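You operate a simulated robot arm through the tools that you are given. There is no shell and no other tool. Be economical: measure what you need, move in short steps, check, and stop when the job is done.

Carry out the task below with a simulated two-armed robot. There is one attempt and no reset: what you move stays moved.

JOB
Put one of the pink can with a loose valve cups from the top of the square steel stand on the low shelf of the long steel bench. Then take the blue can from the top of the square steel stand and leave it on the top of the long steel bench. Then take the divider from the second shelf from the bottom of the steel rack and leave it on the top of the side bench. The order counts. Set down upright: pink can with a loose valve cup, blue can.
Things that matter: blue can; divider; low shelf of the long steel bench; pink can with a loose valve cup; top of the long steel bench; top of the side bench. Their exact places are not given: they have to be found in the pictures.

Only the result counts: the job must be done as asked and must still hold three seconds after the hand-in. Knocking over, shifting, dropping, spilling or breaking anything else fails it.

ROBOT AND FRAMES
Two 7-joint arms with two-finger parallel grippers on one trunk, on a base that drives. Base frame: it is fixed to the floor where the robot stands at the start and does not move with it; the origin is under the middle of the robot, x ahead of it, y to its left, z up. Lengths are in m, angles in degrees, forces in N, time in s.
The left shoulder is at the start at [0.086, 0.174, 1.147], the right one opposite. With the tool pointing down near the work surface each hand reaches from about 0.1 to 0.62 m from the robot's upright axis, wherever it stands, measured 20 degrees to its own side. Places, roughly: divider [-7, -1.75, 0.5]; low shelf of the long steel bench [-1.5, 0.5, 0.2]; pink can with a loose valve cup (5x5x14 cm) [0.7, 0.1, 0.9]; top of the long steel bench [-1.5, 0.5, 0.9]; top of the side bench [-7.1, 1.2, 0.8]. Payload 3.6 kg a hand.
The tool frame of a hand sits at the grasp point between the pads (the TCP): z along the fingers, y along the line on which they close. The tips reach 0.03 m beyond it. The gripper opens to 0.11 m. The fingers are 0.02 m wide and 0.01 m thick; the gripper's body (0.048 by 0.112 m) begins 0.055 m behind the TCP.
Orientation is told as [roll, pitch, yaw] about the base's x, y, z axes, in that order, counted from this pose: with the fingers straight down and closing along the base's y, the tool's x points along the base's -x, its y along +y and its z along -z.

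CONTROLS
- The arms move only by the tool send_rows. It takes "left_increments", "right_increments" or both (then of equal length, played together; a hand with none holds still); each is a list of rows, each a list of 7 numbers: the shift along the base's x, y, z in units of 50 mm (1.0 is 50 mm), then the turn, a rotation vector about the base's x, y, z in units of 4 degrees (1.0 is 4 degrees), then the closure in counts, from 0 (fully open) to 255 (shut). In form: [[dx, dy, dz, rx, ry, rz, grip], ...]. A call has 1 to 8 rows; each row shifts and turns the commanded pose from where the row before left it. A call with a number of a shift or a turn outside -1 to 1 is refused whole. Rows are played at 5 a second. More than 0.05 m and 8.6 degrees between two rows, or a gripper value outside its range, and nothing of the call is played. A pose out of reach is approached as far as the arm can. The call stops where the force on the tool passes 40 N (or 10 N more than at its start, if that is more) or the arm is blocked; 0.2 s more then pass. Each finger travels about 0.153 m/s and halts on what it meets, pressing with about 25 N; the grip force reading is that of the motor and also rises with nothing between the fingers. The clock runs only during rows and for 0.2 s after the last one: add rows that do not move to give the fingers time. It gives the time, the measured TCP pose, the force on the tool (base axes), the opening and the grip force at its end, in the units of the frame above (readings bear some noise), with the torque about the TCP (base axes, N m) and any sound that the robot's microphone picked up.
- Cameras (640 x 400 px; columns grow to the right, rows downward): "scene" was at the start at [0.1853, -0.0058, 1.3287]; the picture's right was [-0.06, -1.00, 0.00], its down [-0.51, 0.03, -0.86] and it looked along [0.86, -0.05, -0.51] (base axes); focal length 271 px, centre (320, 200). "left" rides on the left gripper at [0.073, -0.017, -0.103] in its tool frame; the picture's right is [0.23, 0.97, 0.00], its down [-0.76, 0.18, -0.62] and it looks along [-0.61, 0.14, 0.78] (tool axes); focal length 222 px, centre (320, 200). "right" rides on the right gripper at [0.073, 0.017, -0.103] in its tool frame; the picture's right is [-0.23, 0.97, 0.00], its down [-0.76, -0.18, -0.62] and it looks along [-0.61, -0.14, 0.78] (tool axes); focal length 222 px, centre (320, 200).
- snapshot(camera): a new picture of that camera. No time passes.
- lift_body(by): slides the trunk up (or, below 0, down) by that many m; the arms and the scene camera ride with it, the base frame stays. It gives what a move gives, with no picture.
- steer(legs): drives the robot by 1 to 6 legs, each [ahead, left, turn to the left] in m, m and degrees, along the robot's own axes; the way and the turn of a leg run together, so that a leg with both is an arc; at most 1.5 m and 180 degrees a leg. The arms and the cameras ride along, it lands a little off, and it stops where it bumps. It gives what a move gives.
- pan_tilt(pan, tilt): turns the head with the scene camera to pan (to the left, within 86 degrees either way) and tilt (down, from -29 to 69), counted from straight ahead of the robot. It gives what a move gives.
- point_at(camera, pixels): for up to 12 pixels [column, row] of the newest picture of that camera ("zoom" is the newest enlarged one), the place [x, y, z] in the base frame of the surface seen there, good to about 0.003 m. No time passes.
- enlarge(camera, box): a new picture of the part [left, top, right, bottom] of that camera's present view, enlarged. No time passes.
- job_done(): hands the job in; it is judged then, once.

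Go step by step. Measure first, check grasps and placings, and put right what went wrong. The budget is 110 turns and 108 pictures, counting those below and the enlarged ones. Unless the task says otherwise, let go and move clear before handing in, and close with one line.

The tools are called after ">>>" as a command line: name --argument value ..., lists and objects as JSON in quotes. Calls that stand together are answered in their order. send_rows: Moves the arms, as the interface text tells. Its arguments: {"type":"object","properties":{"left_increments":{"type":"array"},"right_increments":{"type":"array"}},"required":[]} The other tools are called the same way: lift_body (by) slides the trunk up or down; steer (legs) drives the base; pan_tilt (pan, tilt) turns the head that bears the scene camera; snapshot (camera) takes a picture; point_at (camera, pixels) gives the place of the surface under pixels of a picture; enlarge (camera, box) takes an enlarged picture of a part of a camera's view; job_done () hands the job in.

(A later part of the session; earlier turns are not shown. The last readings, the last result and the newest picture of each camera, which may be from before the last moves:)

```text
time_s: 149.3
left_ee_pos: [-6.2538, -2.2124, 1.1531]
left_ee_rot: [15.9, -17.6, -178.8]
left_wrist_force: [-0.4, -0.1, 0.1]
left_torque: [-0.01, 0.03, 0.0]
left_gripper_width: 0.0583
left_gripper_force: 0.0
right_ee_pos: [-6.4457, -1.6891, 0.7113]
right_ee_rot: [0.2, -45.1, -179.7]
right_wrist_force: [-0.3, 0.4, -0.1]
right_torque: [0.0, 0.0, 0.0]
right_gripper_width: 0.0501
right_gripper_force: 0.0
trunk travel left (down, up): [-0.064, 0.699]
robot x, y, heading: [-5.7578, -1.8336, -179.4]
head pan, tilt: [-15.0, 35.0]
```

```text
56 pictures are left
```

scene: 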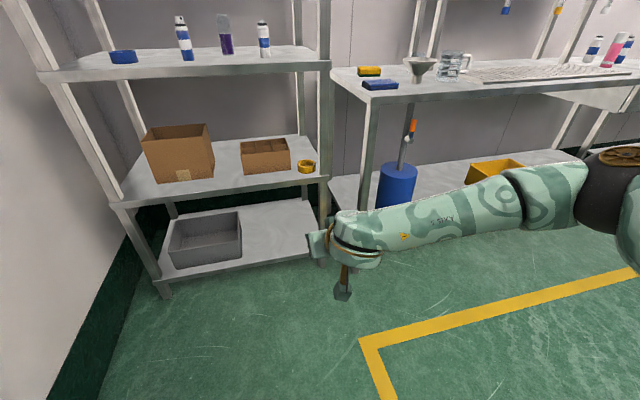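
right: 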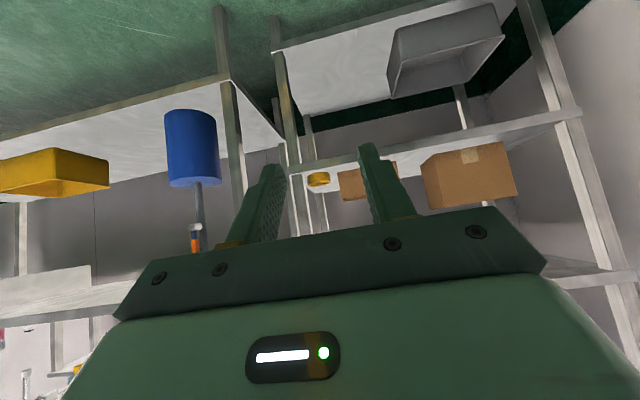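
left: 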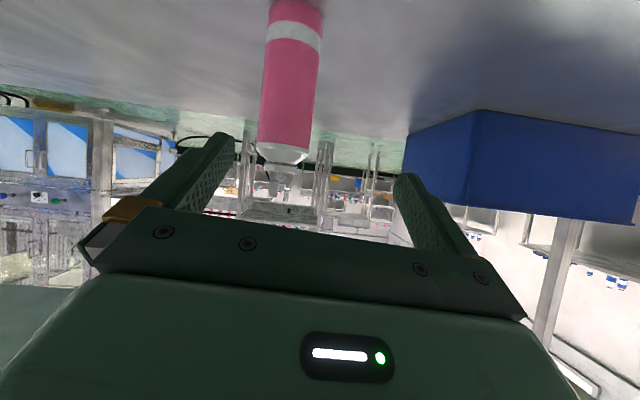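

The forearm runs too sideways at this reach and would touch the rack post. I'll extend farther, tilt to 60° and lower the trunk fully so the elbow tucks in, then remeasure.

>>> lift_body --by -0.064

>>> send_rows --right_increments '[[-0.5, 0, 0, 0, 1, 0, 139], [-0.5, 0, 0, 0, 1, 0, 139], [-0.5, 0, 0, 0, 1, 0, 139], [-0.5, 0, 0.2, 0, 0.75, 0, 139], [-0.5, 0, 0.2, 0, 0, 0, 139], [-0.5, 0, 0.2, 0, 0, 0, 139], [0, 0, 0, 0, 0, 0, 139]]'

>>> snapshot --camera "scene"

```text
time_s: 150.3
left_ee_pos: [-6.2969, -2.2126, 1.0603]
left_ee_rot: [16.0, -12.7, -178.9]
left_wrist_force: [0.3, 0.6, 0.5]
left_torque: [0.02, 0.01, -0.01]
left_gripper_width: 0.0583
left_gripper_force: 0.1
right_ee_pos: [-6.445, -1.6878, 0.6484]
right_ee_rot: [0.3, -45.1, -179.6]
right_wrist_force: [0.6, 0.7, 0.3]
right_torque: [0.01, 0.03, 0.0]
right_gripper_width: 0.05
right_gripper_force: 0.0
trunk travel left (down, up): [0.0, 0.763]
robot x, y, heading: [-5.7534, -1.8314, -179.8]
head pan, tilt: [-15.0, 35.0]
```

```text
time_s: 151.9
left_ee_pos: [-6.2986, -2.215, 1.0592]
left_ee_rot: [16.0, -12.6, -178.9]
left_wrist_force: [-0.2, 0.1, 0.4]
left_torque: [0.06, 0.03, 0.01]
left_gripper_width: 0.0581
left_gripper_force: 0.1
right_ee_pos: [-6.5549, -1.6865, 0.678]
right_ee_rot: [0.0, -53.4, -179.6]
right_wrist_force: [0.1, -0.1, 0.4]
right_torque: [-0.04, 0.01, -0.02]
right_gripper_width: 0.05
right_gripper_force: 0.0
right hand out of reach, approached as far as the arm can: row 2, 3
trunk travel left (down, up): [0.0, 0.763]
robot x, y, heading: [-5.756, -1.8295, -179.6]
head pan, tilt: [-15.0, 35.0]
```

```text
55 pictures are left
```

scene: 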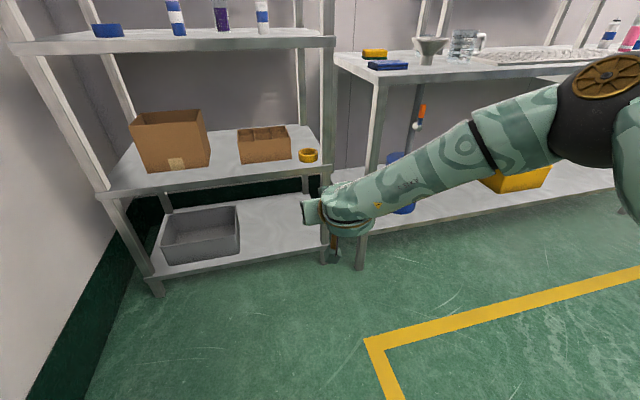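

>>> point_at --camera "scene" --pixels '[[340, 205], [370, 180], [420, 170], [480, 140], [530, 120], [580, 130], [575, 90], [620, 60], [630, 150]]'

```text
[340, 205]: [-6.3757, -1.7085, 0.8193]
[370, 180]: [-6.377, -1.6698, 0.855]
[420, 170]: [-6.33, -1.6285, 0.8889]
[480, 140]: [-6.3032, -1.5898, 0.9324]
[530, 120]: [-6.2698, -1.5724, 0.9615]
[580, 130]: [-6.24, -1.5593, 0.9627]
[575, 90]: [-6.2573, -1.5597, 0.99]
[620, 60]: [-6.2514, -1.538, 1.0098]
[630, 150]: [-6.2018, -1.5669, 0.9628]
```

The pose works: elbow stays ~5 cm clear of the rack front. I'll target the right partition (y≈-1.742): strafe 0.055 left, raise the hand slightly, drive forward 0.36 and look.

>>> send_rows --right_increments '[[0, 0, 0.4, 0, 0, 0, 139], [0, 0, 0.3, 0, 0, 0, 139], [0, 0, 0, 0, 0, 0, 139]]'

>>> steer --legs '[[0, 0.055, -0.4], [0.36, 0, 0]]'

>>> snapshot --camera "scene"

>>> snapshot --camera "right"

```text
time_s: 152.7
left_ee_pos: [-6.2976, -2.2127, 1.0581]
left_ee_rot: [16.0, -12.6, -178.9]
left_wrist_force: [0.4, -0.1, 0.1]
left_torque: [0.01, 0.01, 0.0]
left_gripper_width: 0.0582
left_gripper_force: 0.1
right_ee_pos: [-6.5534, -1.6867, 0.7134]
right_ee_rot: [0.1, -53.4, -179.6]
right_wrist_force: [0.1, 0.3, 0.0]
right_torque: [0.0, 0.0, -0.01]
right_gripper_width: 0.0503
right_gripper_force: 0.0
trunk travel left (down, up): [0.0, 0.763]
robot x, y, heading: [-5.7562, -1.8305, -179.4]
head pan, tilt: [-15.0, 35.0]
```

```text
time_s: 155.6
left_ee_pos: [-6.6545, -2.2657, 1.0582]
left_ee_rot: [16.0, -12.6, -179.3]
left_wrist_force: [-0.2, -0.9, 0.1]
left_torque: [-0.04, -0.03, 0.03]
left_gripper_width: 0.0583
left_gripper_force: 0.0
right_ee_pos: [-6.9061, -1.7375, 0.7117]
right_ee_rot: [0.1, -53.2, 180.0]
right_wrist_force: [0.7, 0.1, -0.8]
right_torque: [-0.01, -0.02, 0.02]
right_gripper_width: 0.0503
right_gripper_force: 0.0
trunk travel left (down, up): [0.0, 0.763]
robot x, y, heading: [-6.1086, -1.8899, -179.6]
head pan, tilt: [-15.0, 35.0]
```

```text
54 pictures are left
```

scene: 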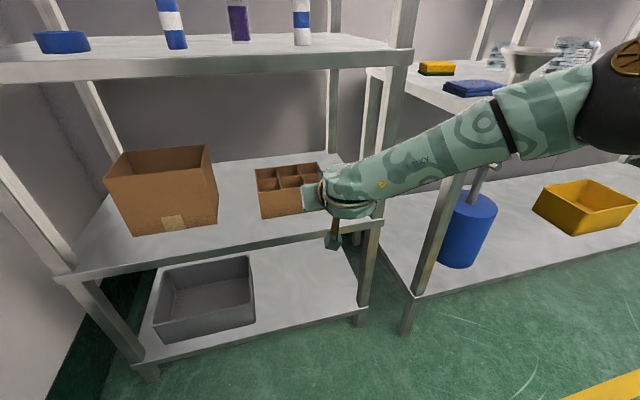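

```text
53 pictures are left
```

right: 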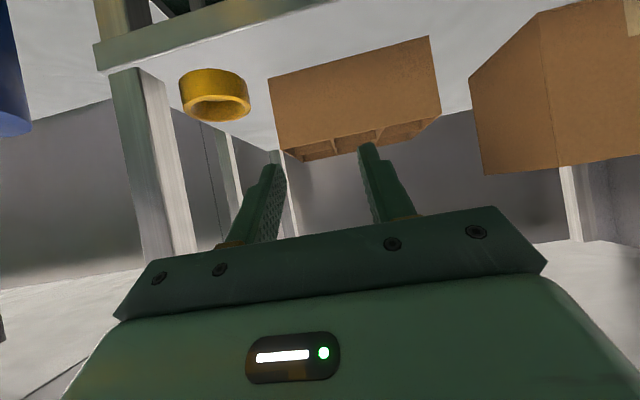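

TCP is at y=-1.7375. I'll re-measure the partitions from this closer view.

>>> enlarge --camera "scene" --box '[235, 150, 345, 230]'

>>> enlarge --camera "right" --box '[240, 20, 460, 170]'

```text
5.00 times, centred on (290, 190) of scene
```

zoom: 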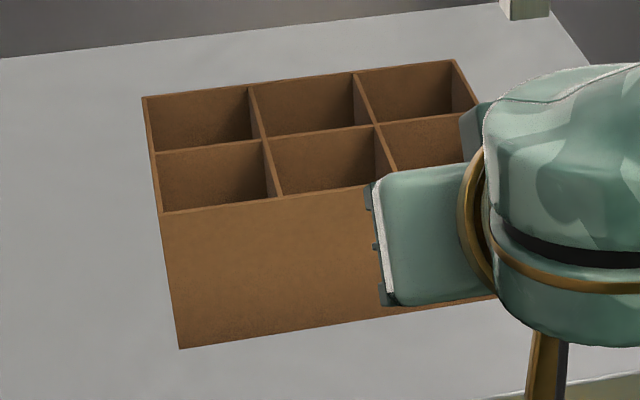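

```text
2.67 times, centred on (350, 95) of right
```

zoom: 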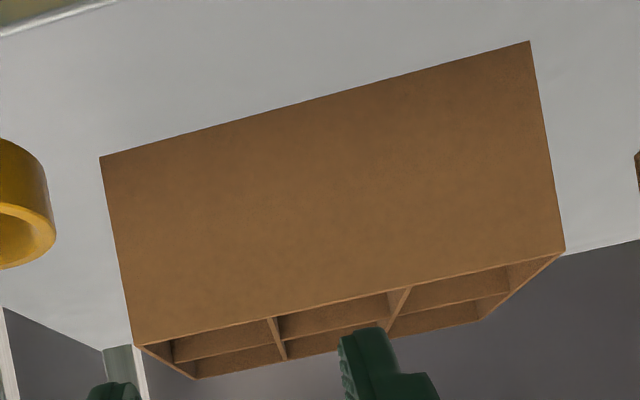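

>>> point_at --camera "zoom" --pixels '[[136, 342], [269, 314], [412, 283], [562, 250], [276, 335], [400, 302], [260, 240], [500, 200], [103, 158], [285, 357]]'

>>> point_at --camera "right" --pixels '[[270, 80], [428, 38], [335, 138], [381, 127]]'

```text
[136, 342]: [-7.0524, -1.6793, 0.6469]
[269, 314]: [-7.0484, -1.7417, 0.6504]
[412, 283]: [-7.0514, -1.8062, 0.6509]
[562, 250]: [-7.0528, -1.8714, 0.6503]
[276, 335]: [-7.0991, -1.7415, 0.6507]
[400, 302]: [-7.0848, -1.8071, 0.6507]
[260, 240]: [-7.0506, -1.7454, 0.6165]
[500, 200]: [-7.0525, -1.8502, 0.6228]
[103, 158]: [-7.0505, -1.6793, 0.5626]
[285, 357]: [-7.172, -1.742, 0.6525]
```

```text
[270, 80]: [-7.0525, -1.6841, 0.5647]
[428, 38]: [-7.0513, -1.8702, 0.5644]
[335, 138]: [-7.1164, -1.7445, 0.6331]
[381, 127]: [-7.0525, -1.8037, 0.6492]
```

Partition at y=-1.7415, top z=0.651, front face x=-7.0515. I'll drive forward 0.172 with the hand above (tip clears by ~3 cm).

>>> steer --legs '[[0.172, 0, 0]]'

>>> snapshot --camera "right"

>>> snapshot --camera "scene"

```text
time_s: 157.1
left_ee_pos: [-6.831, -2.267, 1.0583]
left_ee_rot: [16.0, -12.6, -179.4]
left_wrist_force: [-0.6, -0.8, -1.1]
left_torque: [-0.01, -0.03, 0.03]
left_gripper_width: 0.0582
left_gripper_force: 0.1
right_ee_pos: [-7.0806, -1.7376, 0.7118]
right_ee_rot: [0.1, -53.3, 179.9]
right_wrist_force: [-0.2, 0.0, -0.8]
right_torque: [0.01, 0.0, 0.0]
right_gripper_width: 0.0503
right_gripper_force: 0.1
trunk travel left (down, up): [0.0, 0.763]
robot x, y, heading: [-6.2895, -1.8884, -180.0]
head pan, tilt: [-15.0, 35.0]
```

```text
50 pictures are left
```

right: 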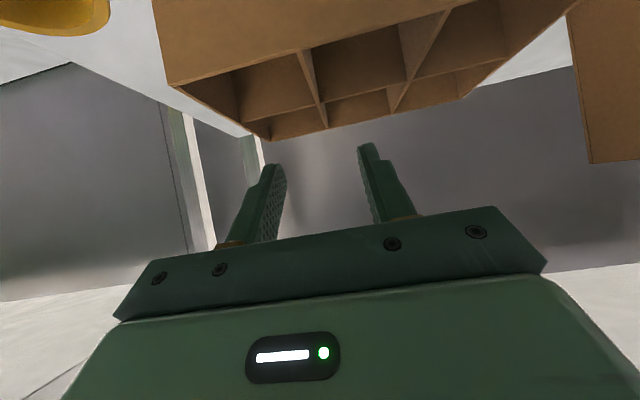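

```text
49 pictures are left
```

scene: 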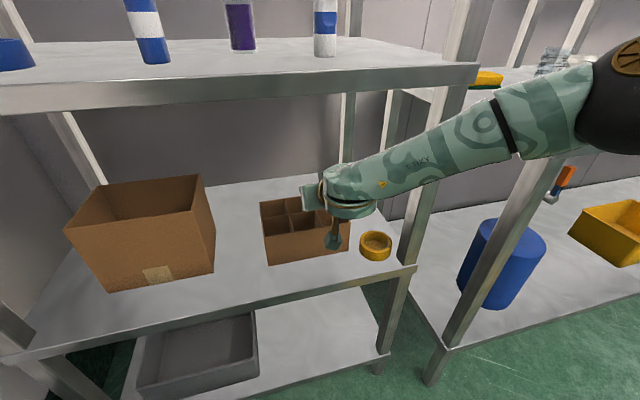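

The TCP is aligned and the partition lies midway between the fingers. I'll descend 0.06 m gently.

>>> send_rows --right_increments '[[0.02, -0.08, -0.3, 0, 0, 0, 139], [0, 0, -0.3, 0, 0, 0, 139], [0, 0, -0.3, 0, 0, 0, 139], [0, 0, -0.2, 0, 0, 0, 139], [0, 0, -0.1, 0, 0, 0, 139], [0, 0, 0, 0, 0, 0, 139]]'

>>> snapshot --camera "right"

>>> enlarge --camera "scene" --box '[240, 150, 420, 280]'

```text
time_s: 158.4
left_ee_pos: [-6.8303, -2.266, 1.0588]
left_ee_rot: [16.0, -12.6, -179.4]
left_wrist_force: [-0.5, 0.2, -0.1]
left_torque: [0.02, 0.07, -0.01]
left_gripper_width: 0.0584
left_gripper_force: 0.1
right_ee_pos: [-7.0793, -1.7422, 0.6536]
right_ee_rot: [0.0, -53.3, 179.9]
right_wrist_force: [-0.2, -0.2, -0.2]
right_torque: [0.01, -0.02, 0.01]
right_gripper_width: 0.0501
right_gripper_force: 0.1
trunk travel left (down, up): [0.0, 0.763]
robot x, y, heading: [-6.2794, -1.8912, -180.3]
head pan, tilt: [-15.0, 35.0]
```

```text
48 pictures are left
```

right: 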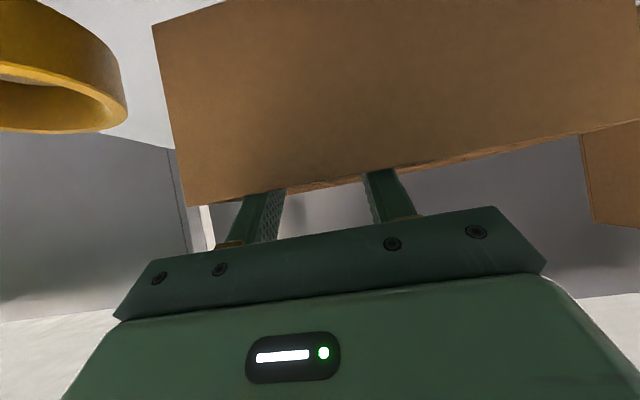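

```text
3.08 times, centred on (330, 215) of scene
```

zoom: 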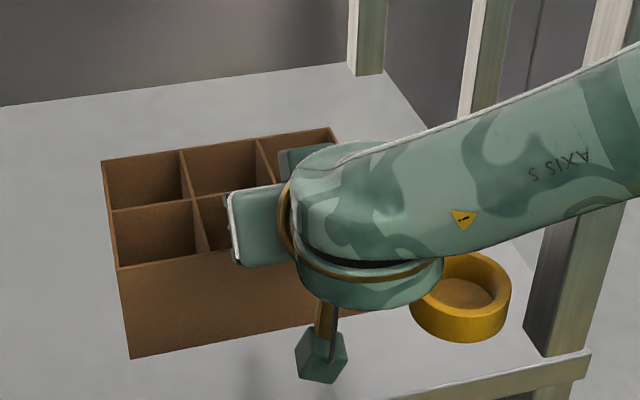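

The fingers are inside the front cells on both sides of the partition. I'll go 3 mm lower and close.

>>> send_rows --right_increments '[[0, 0, -0.06, 0, 0, 0, 139], [0, 0, 0, 0, 0, 0, 180], [0, 0, 0, 0, 0, 0, 220], [0, 0, 0, 0, 0, 0, 255], [0, 0, 0, 0, 0, 0, 255], [0, 0, 0, 0, 0, 0, 255]]'

```text
time_s: 159.8
left_ee_pos: [-6.8286, -2.2656, 1.058]
left_ee_rot: [16.0, -12.6, -179.4]
left_wrist_force: [-0.2, 0.0, -0.4]
left_torque: [0.01, 0.0, -0.03]
left_gripper_width: 0.0581
left_gripper_force: 0.1
right_ee_pos: [-7.0794, -1.7406, 0.6497]
right_ee_rot: [0.1, -53.4, 180.0]
right_wrist_force: [-0.4, 0.1, 1.0]
right_torque: [0.0, 0.0, 0.03]
right_gripper_width: 0.0022
right_gripper_force: 25.4
trunk travel left (down, up): [0.0, 0.763]
robot x, y, heading: [-6.2836, -1.8851, -179.9]
head pan, tilt: [-15.0, 35.0]
```

Closed to 2.2 mm, the sheet's thickness. I'll lift 5 cm and check.

>>> send_rows --right_increments '[[0, 0, 0.15, 0, 0, 0, 255], [0, 0, 0.25, 0, 0, 0, 255], [0, 0, 0.25, 0, 0, 0, 255], [0, 0, 0.25, 0, 0, 0, 255], [0, 0, 0.1, 0, 0, 0, 255]]'

>>> snapshot --camera "scene"

>>> snapshot --camera "right"

```text
time_s: 161.1
left_ee_pos: [-6.8297, -2.2651, 1.0596]
left_ee_rot: [16.0, -12.6, -179.4]
left_wrist_force: [0.0, 0.3, -0.4]
left_torque: [-0.01, 0.01, 0.0]
left_gripper_width: 0.0581
left_gripper_force: 0.1
right_ee_pos: [-7.0791, -1.7421, 0.6975]
right_ee_rot: [0.0, -53.5, 180.0]
right_wrist_force: [-0.9, 0.7, -0.7]
right_torque: [-0.02, -0.01, -0.02]
right_gripper_width: 0.0019
right_gripper_force: 24.7
trunk travel left (down, up): [0.0, 0.763]
robot x, y, heading: [-6.2826, -1.8888, -180.1]
head pan, tilt: [-15.0, 35.0]
```

```text
46 pictures are left
```

scene: 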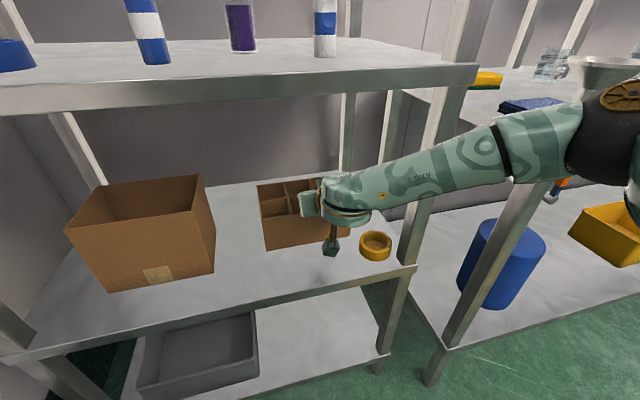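

```text
45 pictures are left
```

right: 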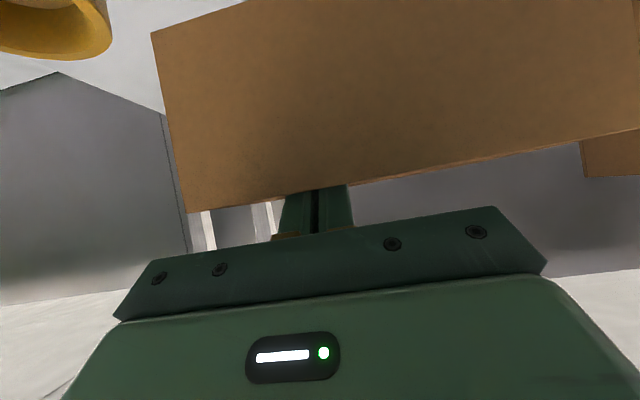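

The divider came up with the hand, level, with its bottom ~5 cm above the shelf. I'll drive straight back out of the rack.

>>> steer --legs '[[-0.55, 0, 0]]'

>>> snapshot --camera "scene"

```text
time_s: 164.2
left_ee_pos: [-6.2879, -2.2668, 1.0598]
left_ee_rot: [16.1, -12.6, -179.0]
left_wrist_force: [0.7, 0.7, -0.9]
left_torque: [0.02, -0.03, -0.03]
left_gripper_width: 0.0583
left_gripper_force: 0.0
right_ee_pos: [-6.5407, -1.7447, 0.6989]
right_ee_rot: [0.1, -53.5, -179.8]
right_wrist_force: [-0.6, 0.6, 0.6]
right_torque: [0.0, -0.02, 0.01]
right_gripper_width: 0.002
right_gripper_force: 25.0
trunk travel left (down, up): [0.0, 0.763]
robot x, y, heading: [-5.7465, -1.8873, -179.7]
head pan, tilt: [-15.0, 35.0]
```

```text
44 pictures are left
```

scene: 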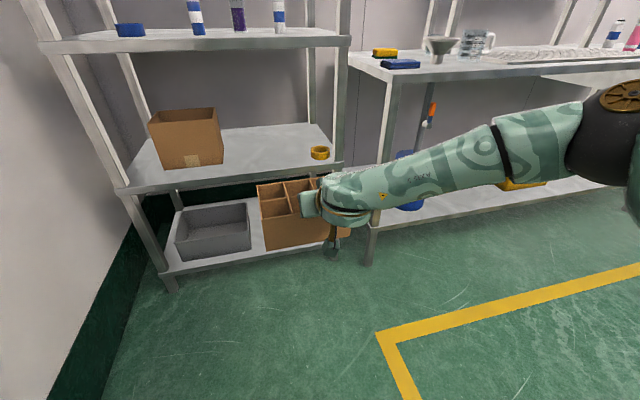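

The rest of the rack is intact. I'll strafe right away from the wall, then raise the trunk and look toward the side bench.

>>> steer --legs '[[0.02, -0.8, -0.3]]'

>>> lift_body --by 0.35

>>> pan_tilt --pan -60 --tilt 15

>>> snapshot --camera "scene"

```text
time_s: 168.4
left_ee_pos: [-6.3136, -1.4708, 1.0592]
left_ee_rot: [16.0, -12.6, -179.3]
left_wrist_force: [-0.1, -0.2, -0.2]
left_torque: [0.02, -0.02, 0.0]
left_gripper_width: 0.0583
left_gripper_force: 0.1
right_ee_pos: [-6.5635, -0.9473, 0.6992]
right_ee_rot: [0.0, -53.4, 180.0]
right_wrist_force: [0.0, 0.0, -0.3]
right_torque: [0.03, 0.03, 0.0]
right_gripper_width: 0.002
right_gripper_force: 24.8
trunk travel left (down, up): [0.0, 0.763]
robot x, y, heading: [-5.7688, -1.0907, -180.0]
head pan, tilt: [-15.0, 35.0]
```

```text
time_s: 171.8
left_ee_pos: [-6.3138, -1.4706, 1.4083]
left_ee_rot: [15.9, -12.6, -179.2]
left_wrist_force: [0.2, -0.1, -0.9]
left_torque: [-0.01, 0.0, -0.02]
left_gripper_width: 0.0582
left_gripper_force: 0.1
right_ee_pos: [-6.5636, -0.948, 1.0486]
right_ee_rot: [0.2, -53.4, 180.0]
right_wrist_force: [-0.4, 0.0, -0.8]
right_torque: [0.02, -0.02, -0.02]
right_gripper_width: 0.0021
right_gripper_force: 25.1
trunk travel left (down, up): [-0.35, 0.413]
robot x, y, heading: [-5.7673, -1.0931, -179.8]
head pan, tilt: [-15.0, 35.0]
```

```text
time_s: 173.0
left_ee_pos: [-6.3135, -1.4701, 1.4093]
left_ee_rot: [16.0, -12.7, -179.3]
left_wrist_force: [-0.4, 0.2, 0.0]
left_torque: [-0.01, 0.0, -0.01]
left_gripper_width: 0.0585
left_gripper_force: 0.0
right_ee_pos: [-6.5624, -0.9476, 1.0499]
right_ee_rot: [0.1, -53.4, 180.0]
right_wrist_force: [0.0, 0.1, -0.7]
right_torque: [0.0, 0.0, 0.01]
right_gripper_width: 0.0018
right_gripper_force: 24.9
trunk travel left (down, up): [-0.35, 0.413]
robot x, y, heading: [-5.7673, -1.0953, -179.9]
head pan, tilt: [-60.0, 15.0]
```

```text
43 pictures are left
```

scene: 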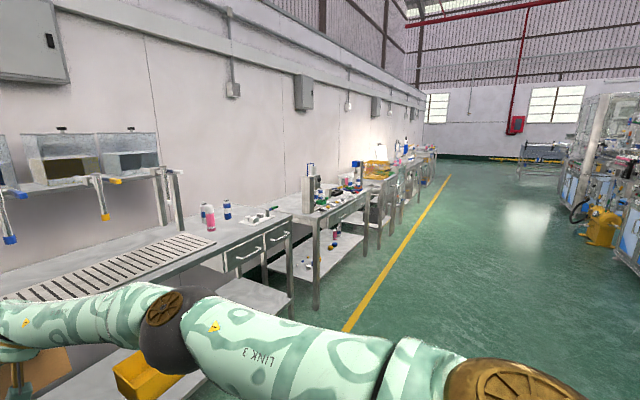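

Next bench to the right of the drawers, at (330,205), is likely the side bench near y≈1.2. I'll measure and enlarge.

>>> point_at --camera "scene" --pixels '[[290, 212], [316, 213], [265, 240], [325, 205], [370, 187], [345, 200], [380, 178], [345, 325], [290, 290], [318, 300], [350, 175], [310, 190]]'

>>> enlarge --camera "scene" --box '[190, 130, 450, 320]'

```text
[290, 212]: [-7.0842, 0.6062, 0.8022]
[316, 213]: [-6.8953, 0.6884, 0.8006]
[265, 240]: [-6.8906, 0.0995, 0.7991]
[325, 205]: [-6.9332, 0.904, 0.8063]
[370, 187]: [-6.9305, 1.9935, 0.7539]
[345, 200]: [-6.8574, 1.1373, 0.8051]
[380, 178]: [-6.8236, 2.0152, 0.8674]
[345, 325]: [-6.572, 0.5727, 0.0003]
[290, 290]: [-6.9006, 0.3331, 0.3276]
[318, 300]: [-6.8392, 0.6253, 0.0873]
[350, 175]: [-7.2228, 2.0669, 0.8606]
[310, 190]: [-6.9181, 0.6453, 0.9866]
```

```text
2.11 times, centred on (320, 225) of scene
```

zoom: 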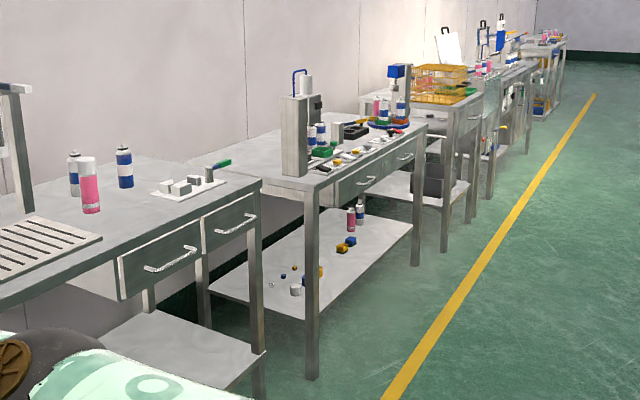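

The side bench spans y≈0.63–1.8, top z≈0.805, and is cluttered. I'll move right to view its top for free space.

>>> steer --legs '[[0, -1.4, 0], [0, -0.5, 0]]'

>>> pan_tilt --pan -25 --tilt 30

>>> snapshot --camera "scene"

```text
time_s: 182.5
left_ee_pos: [-6.3341, 0.4201, 1.4099]
left_ee_rot: [16.0, -12.6, -178.0]
left_wrist_force: [0.6, 0.5, 0.8]
left_torque: [0.04, 0.02, 0.01]
left_gripper_width: 0.0583
left_gripper_force: 0.0
right_ee_pos: [-6.5973, 0.9382, 1.0498]
right_ee_rot: [0.1, -53.5, -178.6]
right_wrist_force: [0.4, -0.5, -0.3]
right_torque: [0.02, -0.02, 0.01]
right_gripper_width: 0.0021
right_gripper_force: 24.5
trunk travel left (down, up): [-0.35, 0.413]
robot x, y, heading: [-5.7951, 0.8105, -178.6]
head pan, tilt: [-60.0, 15.0]
```

```text
time_s: 183.5
left_ee_pos: [-6.335, 0.4201, 1.4105]
left_ee_rot: [15.9, -12.7, -178.0]
left_wrist_force: [-0.5, -0.2, -0.4]
left_torque: [-0.02, 0.0, 0.0]
left_gripper_width: 0.0581
left_gripper_force: 0.1
right_ee_pos: [-6.5975, 0.937, 1.0492]
right_ee_rot: [0.1, -53.4, -178.7]
right_wrist_force: [-0.1, 0.1, 0.0]
right_torque: [0.02, 0.01, -0.02]
right_gripper_width: 0.0019
right_gripper_force: 25.0
trunk travel left (down, up): [-0.35, 0.413]
robot x, y, heading: [-5.7999, 0.808, -178.8]
head pan, tilt: [-25.0, 30.0]
```

```text
41 pictures are left
```

scene: 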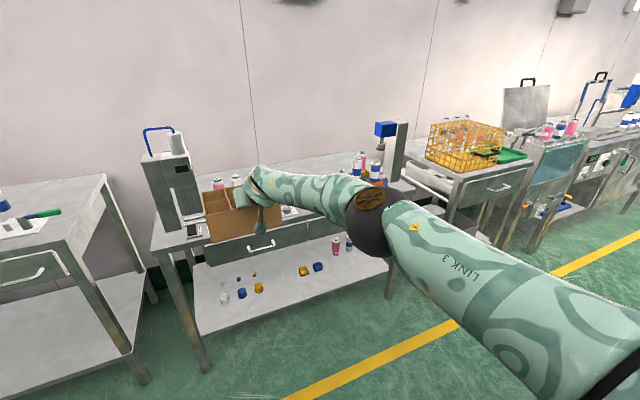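

The right arm hides the bench. I'll back off a little, go right and look left of the arm.

>>> steer --legs '[[-0.2, -0.75, -1.3]]'

>>> pan_tilt --pan 17 --tilt 30

>>> snapshot --camera "scene"

```text
time_s: 187.7
left_ee_pos: [-6.1558, 1.1787, 1.4089]
left_ee_rot: [15.9, -12.5, -179.1]
left_wrist_force: [0.5, 0.3, -0.9]
left_torque: [-0.02, 0.0, 0.0]
left_gripper_width: 0.058
left_gripper_force: 0.1
right_ee_pos: [-6.409, 1.7016, 1.0486]
right_ee_rot: [0.1, -53.3, -180.0]
right_wrist_force: [-0.2, 0.7, 0.1]
right_torque: [0.01, -0.02, 0.02]
right_gripper_width: 0.002
right_gripper_force: 25.0
trunk travel left (down, up): [-0.35, 0.413]
robot x, y, heading: [-5.61, 1.5575, -179.9]
head pan, tilt: [-25.0, 30.0]
```

```text
time_s: 188.8
left_ee_pos: [-6.1567, 1.1782, 1.4086]
left_ee_rot: [15.9, -12.6, -179.1]
left_wrist_force: [0.1, -0.2, -0.8]
left_torque: [-0.03, 0.01, 0.0]
left_gripper_width: 0.0579
left_gripper_force: 0.0
right_ee_pos: [-6.4076, 1.7019, 1.0505]
right_ee_rot: [0.2, -53.3, -180.0]
right_wrist_force: [0.5, 0.4, -1.2]
right_torque: [0.0, 0.02, -0.01]
right_gripper_width: 0.0018
right_gripper_force: 25.5
trunk travel left (down, up): [-0.35, 0.413]
robot x, y, heading: [-5.6109, 1.5566, -180.0]
head pan, tilt: [17.0, 30.0]
```

```text
40 pictures are left
```

scene: 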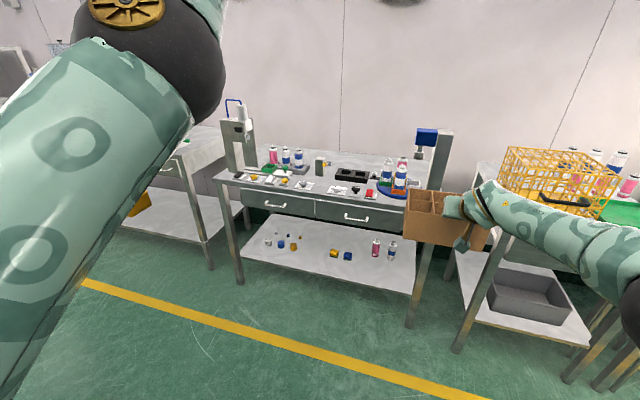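

The bench top is visible now; I'll enlarge it to find a free patch.

>>> enlarge --camera "scene" --box '[205, 120, 455, 250]'

>>> point_at --camera "scene" --pixels '[[217, 178], [425, 205], [320, 186], [285, 175], [333, 180], [345, 174], [308, 165], [380, 185], [355, 195], [270, 150], [400, 160], [325, 175]]'

```text
2.56 times, centred on (330, 185) of scene
```

zoom: 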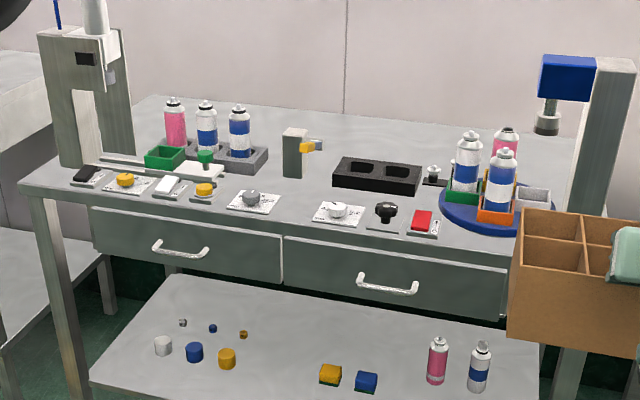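

```text
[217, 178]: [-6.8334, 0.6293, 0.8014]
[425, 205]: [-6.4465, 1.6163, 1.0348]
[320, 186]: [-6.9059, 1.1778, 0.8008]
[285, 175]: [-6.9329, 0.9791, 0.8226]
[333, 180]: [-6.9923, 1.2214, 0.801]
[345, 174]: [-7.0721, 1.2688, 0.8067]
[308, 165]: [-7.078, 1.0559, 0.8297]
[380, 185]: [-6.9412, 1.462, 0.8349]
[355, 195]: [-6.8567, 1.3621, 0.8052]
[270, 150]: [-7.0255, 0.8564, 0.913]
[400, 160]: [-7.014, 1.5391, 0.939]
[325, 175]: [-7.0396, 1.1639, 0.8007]
```

The front is full of small parts; the back middle strip and the gap around zoom (290,190) look emptier. I'll measure these bounds.

>>> point_at --camera "zoom" --pixels '[[345, 118], [400, 130], [500, 145], [345, 140], [420, 150], [293, 175], [335, 187], [280, 195], [422, 172], [268, 158], [315, 207], [440, 168]]'

>>> point_at --camera "zoom" --pixels '[[260, 120], [230, 105], [335, 155], [375, 190], [300, 130], [270, 190], [310, 190], [340, 203], [276, 205], [460, 140], [530, 150], [250, 110]]'

```text
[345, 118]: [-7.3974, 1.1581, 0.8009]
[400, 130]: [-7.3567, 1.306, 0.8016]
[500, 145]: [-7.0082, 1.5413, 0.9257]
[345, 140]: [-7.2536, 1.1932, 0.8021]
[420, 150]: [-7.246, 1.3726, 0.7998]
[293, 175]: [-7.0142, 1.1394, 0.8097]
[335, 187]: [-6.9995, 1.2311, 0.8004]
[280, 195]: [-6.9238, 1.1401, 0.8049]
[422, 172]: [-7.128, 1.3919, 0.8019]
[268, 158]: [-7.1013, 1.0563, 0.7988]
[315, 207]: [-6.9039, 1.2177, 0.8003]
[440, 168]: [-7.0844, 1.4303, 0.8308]
```

```text
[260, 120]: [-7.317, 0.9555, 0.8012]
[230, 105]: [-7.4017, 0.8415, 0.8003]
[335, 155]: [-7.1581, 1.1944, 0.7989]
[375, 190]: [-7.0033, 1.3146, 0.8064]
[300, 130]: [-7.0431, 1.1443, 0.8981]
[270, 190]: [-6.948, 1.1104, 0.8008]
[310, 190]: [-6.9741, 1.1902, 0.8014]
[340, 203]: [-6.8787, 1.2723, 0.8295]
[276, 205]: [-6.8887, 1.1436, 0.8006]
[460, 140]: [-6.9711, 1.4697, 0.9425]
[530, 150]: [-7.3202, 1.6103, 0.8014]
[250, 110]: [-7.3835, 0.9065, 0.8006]
```

A free back strip exists around x −7.2…−7.4, y 1.1…1.45. I'll check tall neighbours (column and blue head at right, hook block) before planning the reach.

>>> enlarge --camera "scene" --box '[300, 120, 460, 220]'

>>> point_at --camera "scene" --pixels '[[440, 150], [425, 132], [418, 140], [425, 170], [320, 160], [325, 157], [330, 160], [375, 160], [358, 168], [374, 172], [340, 178], [385, 152]]'

```text
4.00 times, centred on (380, 170) of scene
```

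zoom: 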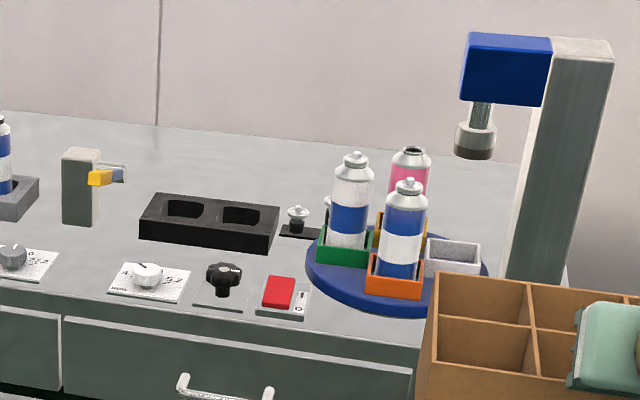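

```text
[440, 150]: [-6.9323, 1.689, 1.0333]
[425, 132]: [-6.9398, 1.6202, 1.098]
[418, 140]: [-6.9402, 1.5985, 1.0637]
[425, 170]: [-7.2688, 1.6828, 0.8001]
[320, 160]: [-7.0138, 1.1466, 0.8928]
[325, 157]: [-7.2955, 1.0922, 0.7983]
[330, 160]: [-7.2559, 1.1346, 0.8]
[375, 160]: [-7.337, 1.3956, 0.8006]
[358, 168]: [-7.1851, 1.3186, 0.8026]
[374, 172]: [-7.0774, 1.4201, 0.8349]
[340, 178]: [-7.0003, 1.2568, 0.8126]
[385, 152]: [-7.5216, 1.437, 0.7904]
```

Plan: set the divider at about x −7.30, y 1.22 in the empty back strip, behind the black tray, left of the blue head. First I'll lower the trunk 0.13 here and raise the right hand to compensate.

>>> lift_body --by -0.13

>>> send_rows --right_increments '[[0, 0, 0.4, 0, 0, 0, 255], [0, 0, 0.5, 0, 0, 0, 255], [0, 0, 0.5, 0, 0, 0, 255], [0, 0, 0.5, 0, 0, 0, 255], [0, 0, 0.5, 0, 0, 0, 255], [0, 0, 0.3, 0, 0, 0, 255], [0, 0, 0, 0, 0, 0, 255]]'

>>> pan_tilt --pan 5 --tilt 30

>>> snapshot --camera "scene"

```text
time_s: 190.3
left_ee_pos: [-6.1556, 1.179, 1.2793]
left_ee_rot: [16.0, -12.7, -179.1]
left_wrist_force: [-0.2, 0.0, -0.8]
left_torque: [0.03, 0.0, 0.02]
left_gripper_width: 0.0582
left_gripper_force: 0.0
right_ee_pos: [-6.4073, 1.7017, 0.9195]
right_ee_rot: [0.0, -53.5, -179.9]
right_wrist_force: [0.0, -0.3, -0.5]
right_torque: [-0.02, 0.01, 0.01]
right_gripper_width: 0.0019
right_gripper_force: 25.3
trunk travel left (down, up): [-0.22, 0.543]
robot x, y, heading: [-5.6104, 1.5549, -179.9]
head pan, tilt: [17.0, 30.0]
```

```text
time_s: 191.9
left_ee_pos: [-6.1569, 1.1778, 1.2802]
left_ee_rot: [16.1, -12.6, -179.2]
left_wrist_force: [-0.3, -0.4, 0.5]
left_torque: [0.04, -0.01, 0.0]
left_gripper_width: 0.0581
left_gripper_force: 0.1
right_ee_pos: [-6.4082, 1.7009, 1.0542]
right_ee_rot: [0.2, -53.4, -179.8]
right_wrist_force: [-0.7, 0.4, 0.1]
right_torque: [0.03, -0.01, -0.03]
right_gripper_width: 0.0022
right_gripper_force: 25.0
trunk travel left (down, up): [-0.22, 0.543]
robot x, y, heading: [-5.614, 1.558, -179.9]
head pan, tilt: [17.0, 30.0]
```

```text
time_s: 192.7
left_ee_pos: [-6.1571, 1.1793, 1.2784]
left_ee_rot: [16.0, -12.6, -179.2]
left_wrist_force: [0.8, -0.2, -0.1]
left_torque: [0.04, 0.03, 0.03]
left_gripper_width: 0.0582
left_gripper_force: 0.1
right_ee_pos: [-6.4095, 1.7005, 1.0545]
right_ee_rot: [0.1, -53.4, -179.8]
right_wrist_force: [0.0, 0.9, -0.1]
right_torque: [0.05, 0.02, -0.01]
right_gripper_width: 0.002
right_gripper_force: 24.7
trunk travel left (down, up): [-0.22, 0.543]
robot x, y, heading: [-5.6115, 1.5587, -179.6]
head pan, tilt: [5.0, 30.0]
```

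```text
37 pictures are left
```

scene: 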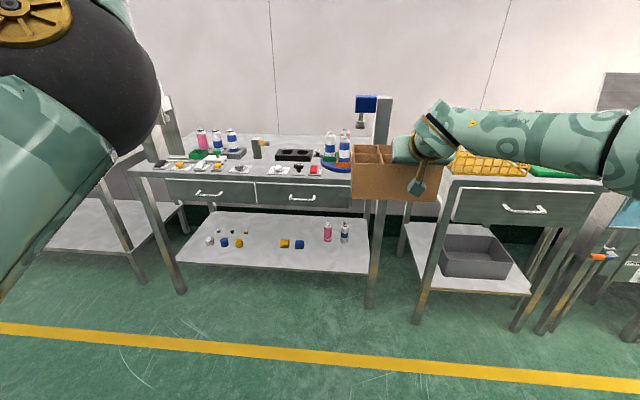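

I'll measure the forearm and the left machine, and strafe 0.45 left into line.

>>> point_at --camera "scene" --pixels '[[440, 130], [500, 125], [560, 135], [620, 150], [168, 110], [165, 98], [420, 180], [400, 155]]'

>>> steer --legs '[[0, 0.45, -0.4]]'

>>> snapshot --camera "scene"

```text
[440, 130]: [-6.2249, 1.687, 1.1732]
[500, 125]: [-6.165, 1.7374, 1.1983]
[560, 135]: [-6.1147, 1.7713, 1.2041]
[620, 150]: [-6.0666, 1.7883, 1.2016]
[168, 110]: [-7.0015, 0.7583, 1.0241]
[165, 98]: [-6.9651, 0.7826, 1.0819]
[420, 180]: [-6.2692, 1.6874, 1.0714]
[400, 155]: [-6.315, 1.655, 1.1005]
```

```text
time_s: 195.4
left_ee_pos: [-6.1591, 0.732, 1.279]
left_ee_rot: [16.0, -12.6, -179.6]
left_wrist_force: [0.3, -0.2, -0.2]
left_torque: [0.01, -0.01, 0.0]
left_gripper_width: 0.0583
left_gripper_force: 0.1
right_ee_pos: [-6.4078, 1.2568, 1.0537]
right_ee_rot: [0.0, -53.3, 179.8]
right_wrist_force: [-0.3, 0.2, -1.4]
right_torque: [-0.01, 0.0, -0.02]
right_gripper_width: 0.002
right_gripper_force: 24.8
trunk travel left (down, up): [-0.22, 0.543]
robot x, y, heading: [-5.611, 1.1072, 179.7]
head pan, tilt: [5.0, 30.0]
```

```text
36 pictures are left
```

scene: 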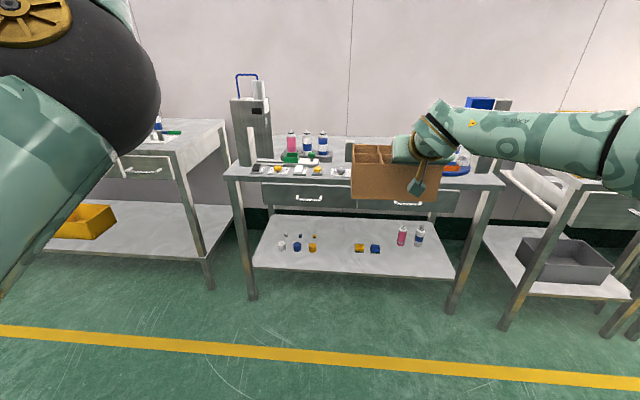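

The TCP is aligned at y=1.257. I'll check the height of the left machine's handle, which will lie below my left hand.

>>> point_at --camera "scene" --pixels '[[246, 75], [258, 85], [238, 85], [250, 105], [480, 102], [505, 105], [100, 60]]'

>>> snapshot --camera "left"

```text
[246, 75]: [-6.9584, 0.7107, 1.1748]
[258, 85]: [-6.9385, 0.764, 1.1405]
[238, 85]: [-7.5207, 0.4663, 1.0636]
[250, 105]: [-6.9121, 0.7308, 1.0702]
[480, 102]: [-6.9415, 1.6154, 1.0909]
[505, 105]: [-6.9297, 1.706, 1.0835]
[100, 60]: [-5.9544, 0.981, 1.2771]
```

```text
35 pictures are left
```

left: 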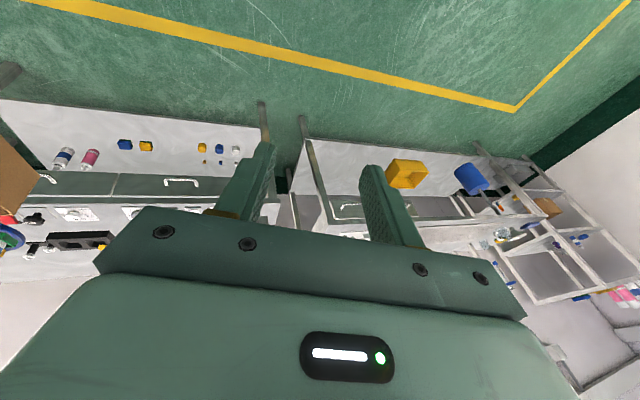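

The handle tops out at z≈1.18 under my left fingertips (1.25). I'll raise the left hand ~0.1 m for margin.

>>> send_rows --left_increments '[[0, 0, 0.5, 0, 0, 0, 120], [0, 0, 0.5, 0, 0, 0, 120], [0, 0, 0.5, 0, 0, 0, 120], [0, 0, 0.5, 0, 0, 0, 120]]'

```text
time_s: 196.4
left_ee_pos: [-6.1599, 0.7338, 1.3614]
left_ee_rot: [16.0, -12.8, -179.6]
left_wrist_force: [-0.1, 0.7, -0.2]
left_torque: [-0.01, -0.01, -0.01]
left_gripper_width: 0.0581
left_gripper_force: 0.1
left hand out of reach, approached as far as the arm can: row 4
right_ee_pos: [-6.4076, 1.2566, 1.0535]
right_ee_rot: [0.1, -53.5, 179.7]
right_wrist_force: [-0.1, -0.8, -0.1]
right_torque: [0.0, 0.01, -0.01]
right_gripper_width: 0.0021
right_gripper_force: 24.9
trunk travel left (down, up): [-0.22, 0.543]
robot x, y, heading: [-5.6117, 1.1058, 179.4]
head pan, tilt: [5.0, 30.0]
```

The left hand is now well clear. I'll drive in 0.5 m, then check.

>>> steer --legs '[[0.5, 0, 0.4]]'

>>> snapshot --camera "scene"

```text
time_s: 199.4
left_ee_pos: [-6.6608, 0.7223, 1.3618]
left_ee_rot: [16.1, -12.7, -178.8]
left_wrist_force: [1.1, -0.2, 0.2]
left_torque: [-0.03, -0.03, 0.01]
left_gripper_width: 0.0584
left_gripper_force: 0.0
right_ee_pos: [-6.9165, 1.2431, 1.0531]
right_ee_rot: [0.1, -53.5, -179.4]
right_wrist_force: [-0.8, -0.2, 0.0]
right_torque: [-0.03, -0.04, -0.01]
right_gripper_width: 0.0022
right_gripper_force: 24.5
trunk travel left (down, up): [-0.22, 0.543]
robot x, y, heading: [-6.1216, 1.1066, -179.4]
head pan, tilt: [5.0, 30.0]
```

```text
34 pictures are left
```

scene: 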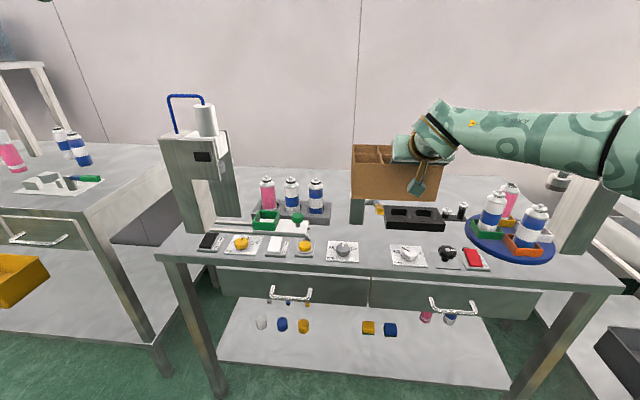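

Clear so far. I'll drive the remaining 0.345 m.

>>> steer --legs '[[0.345, 0, 0]]'

>>> snapshot --camera "scene"

>>> snapshot --camera "right"

```text
time_s: 201.6
left_ee_pos: [-6.9998, 0.7201, 1.3626]
left_ee_rot: [16.0, -12.7, -178.8]
left_wrist_force: [0.3, 0.2, 0.0]
left_torque: [-0.01, -0.01, 0.04]
left_gripper_width: 0.0583
left_gripper_force: 0.0
right_ee_pos: [-7.2551, 1.2407, 1.0532]
right_ee_rot: [0.1, -53.4, -179.6]
right_wrist_force: [-0.3, -0.6, -0.6]
right_torque: [-0.02, -0.01, -0.01]
right_gripper_width: 0.002
right_gripper_force: 24.7
trunk travel left (down, up): [-0.22, 0.543]
robot x, y, heading: [-6.4593, 1.1025, -179.4]
head pan, tilt: [5.0, 30.0]
```

```text
33 pictures are left
```

scene: 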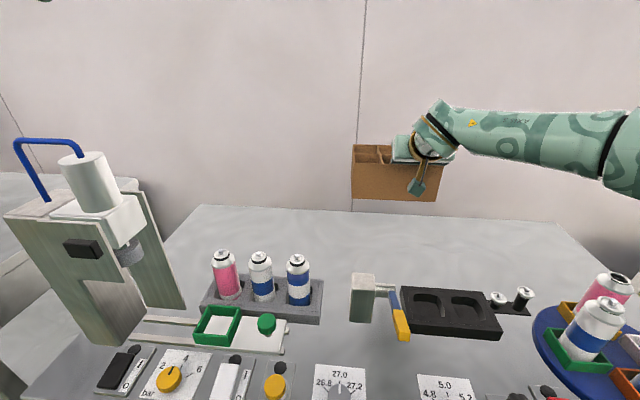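

```text
32 pictures are left
```

right: 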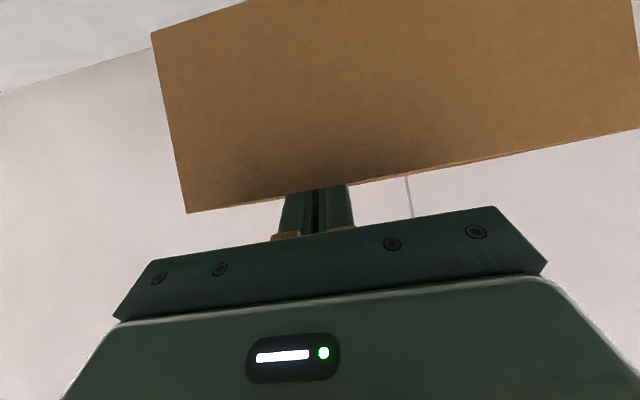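

The area behind the tray is empty. I'll verify the tray/block back edges, then lower.

>>> point_at --camera "scene" --pixels '[[410, 288], [480, 293], [363, 276], [355, 274], [500, 297], [395, 260], [350, 250], [450, 260], [520, 290], [400, 335]]'

>>> send_rows --right_increments '[[0, 0, -0.4, 0, 0, 0, 255], [0, 0, -0.5, 0, 0, 0, 255], [0, 0, -0.5, 0, 0, 0, 255], [0, 0, -0.4, 0, 0, 0, 255], [0, 0, -0.4, 0, 0, 0, 255], [0, 0, 0, 0, 0, 0, 255]]'

>>> snapshot --camera "scene"

```text
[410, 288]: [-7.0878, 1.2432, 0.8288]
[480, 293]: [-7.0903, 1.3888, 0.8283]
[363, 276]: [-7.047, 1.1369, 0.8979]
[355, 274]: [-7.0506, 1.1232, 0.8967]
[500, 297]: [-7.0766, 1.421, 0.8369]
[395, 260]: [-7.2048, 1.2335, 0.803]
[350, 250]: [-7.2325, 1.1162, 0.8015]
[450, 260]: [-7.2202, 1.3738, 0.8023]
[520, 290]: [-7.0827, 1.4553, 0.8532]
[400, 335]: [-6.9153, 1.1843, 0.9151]
```

```text
time_s: 203.0
left_ee_pos: [-6.9997, 0.7196, 1.3623]
left_ee_rot: [16.0, -12.6, -178.8]
left_wrist_force: [0.2, -0.3, 0.4]
left_torque: [-0.01, 0.03, 0.0]
left_gripper_width: 0.0582
left_gripper_force: 0.1
right_ee_pos: [-7.255, 1.2387, 0.9449]
right_ee_rot: [0.2, -53.4, -179.5]
right_wrist_force: [0.1, -0.6, 0.1]
right_torque: [0.02, 0.01, -0.03]
right_gripper_width: 0.002
right_gripper_force: 24.6
trunk travel left (down, up): [-0.22, 0.543]
robot x, y, heading: [-6.4559, 1.1049, -179.5]
head pan, tilt: [5.0, 30.0]
```

```text
31 pictures are left
```

scene: 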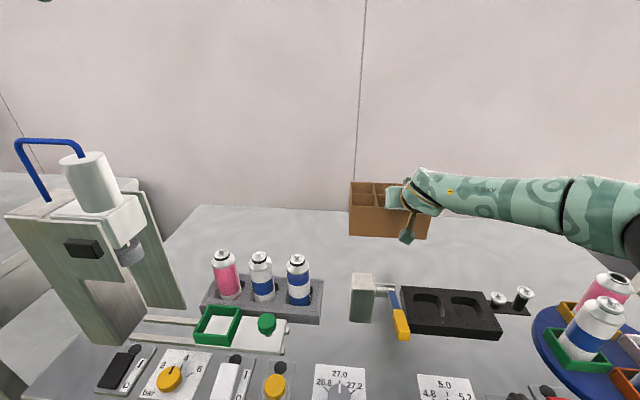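

The hand descends over the empty strip. I'll check the elbow's height against the cans at right before the last 5 cm.

>>> point_at --camera "scene" --pixels '[[630, 245], [600, 240], [635, 255], [610, 275], [603, 300], [408, 240], [391, 236], [360, 232], [620, 285]]'

>>> pan_tilt --pan -25 --tilt 35

>>> snapshot --camera "scene"

```text
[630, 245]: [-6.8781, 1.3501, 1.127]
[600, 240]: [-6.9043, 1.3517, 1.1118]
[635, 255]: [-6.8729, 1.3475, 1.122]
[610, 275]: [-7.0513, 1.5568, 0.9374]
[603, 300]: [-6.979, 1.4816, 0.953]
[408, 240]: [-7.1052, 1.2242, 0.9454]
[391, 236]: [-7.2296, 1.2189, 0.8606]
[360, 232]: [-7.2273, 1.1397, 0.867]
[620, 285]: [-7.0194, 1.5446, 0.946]
```

```text
time_s: 203.9
left_ee_pos: [-6.9988, 0.7197, 1.3618]
left_ee_rot: [16.1, -12.7, -178.8]
left_wrist_force: [0.5, -2.2, -0.1]
left_torque: [0.03, 0.0, 0.03]
left_gripper_width: 0.0582
left_gripper_force: 0.1
right_ee_pos: [-7.2549, 1.2392, 0.944]
right_ee_rot: [0.1, -53.3, -179.5]
right_wrist_force: [1.1, 0.1, -1.2]
right_torque: [0.05, 0.01, -0.04]
right_gripper_width: 0.0022
right_gripper_force: 25.5
trunk travel left (down, up): [-0.22, 0.543]
robot x, y, heading: [-6.4586, 1.1043, -179.3]
head pan, tilt: [-25.0, 35.0]
```

```text
30 pictures are left
```

scene: 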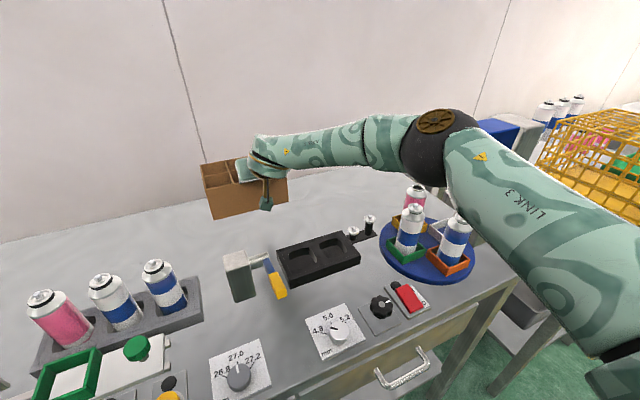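

The elbow ball (435,145) sits near the blue head and above the cans; I'll measure its clearances.

>>> point_at --camera "scene" --pixels '[[420, 178], [440, 150], [437, 122], [470, 118], [495, 128], [520, 150], [460, 200], [415, 192], [410, 210], [456, 222], [405, 165], [475, 165]]'

>>> enlarge --camera "scene" --box '[370, 90, 570, 260]'

```text
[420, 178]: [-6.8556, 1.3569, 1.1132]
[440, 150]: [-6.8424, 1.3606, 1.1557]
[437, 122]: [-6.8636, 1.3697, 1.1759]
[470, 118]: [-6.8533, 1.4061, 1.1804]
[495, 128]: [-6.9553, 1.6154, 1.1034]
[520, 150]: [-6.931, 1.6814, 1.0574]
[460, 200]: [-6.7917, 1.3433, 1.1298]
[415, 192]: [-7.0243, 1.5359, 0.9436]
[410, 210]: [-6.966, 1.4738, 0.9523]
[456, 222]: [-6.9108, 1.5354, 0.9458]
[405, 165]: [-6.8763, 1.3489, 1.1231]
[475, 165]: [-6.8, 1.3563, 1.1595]
```

```text
2.35 times, centred on (470, 175) of scene
```

zoom: 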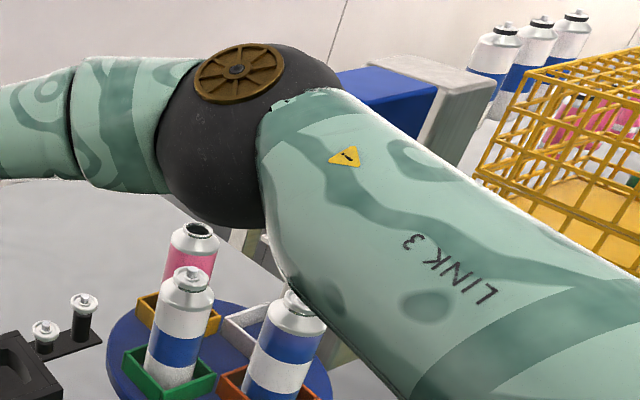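

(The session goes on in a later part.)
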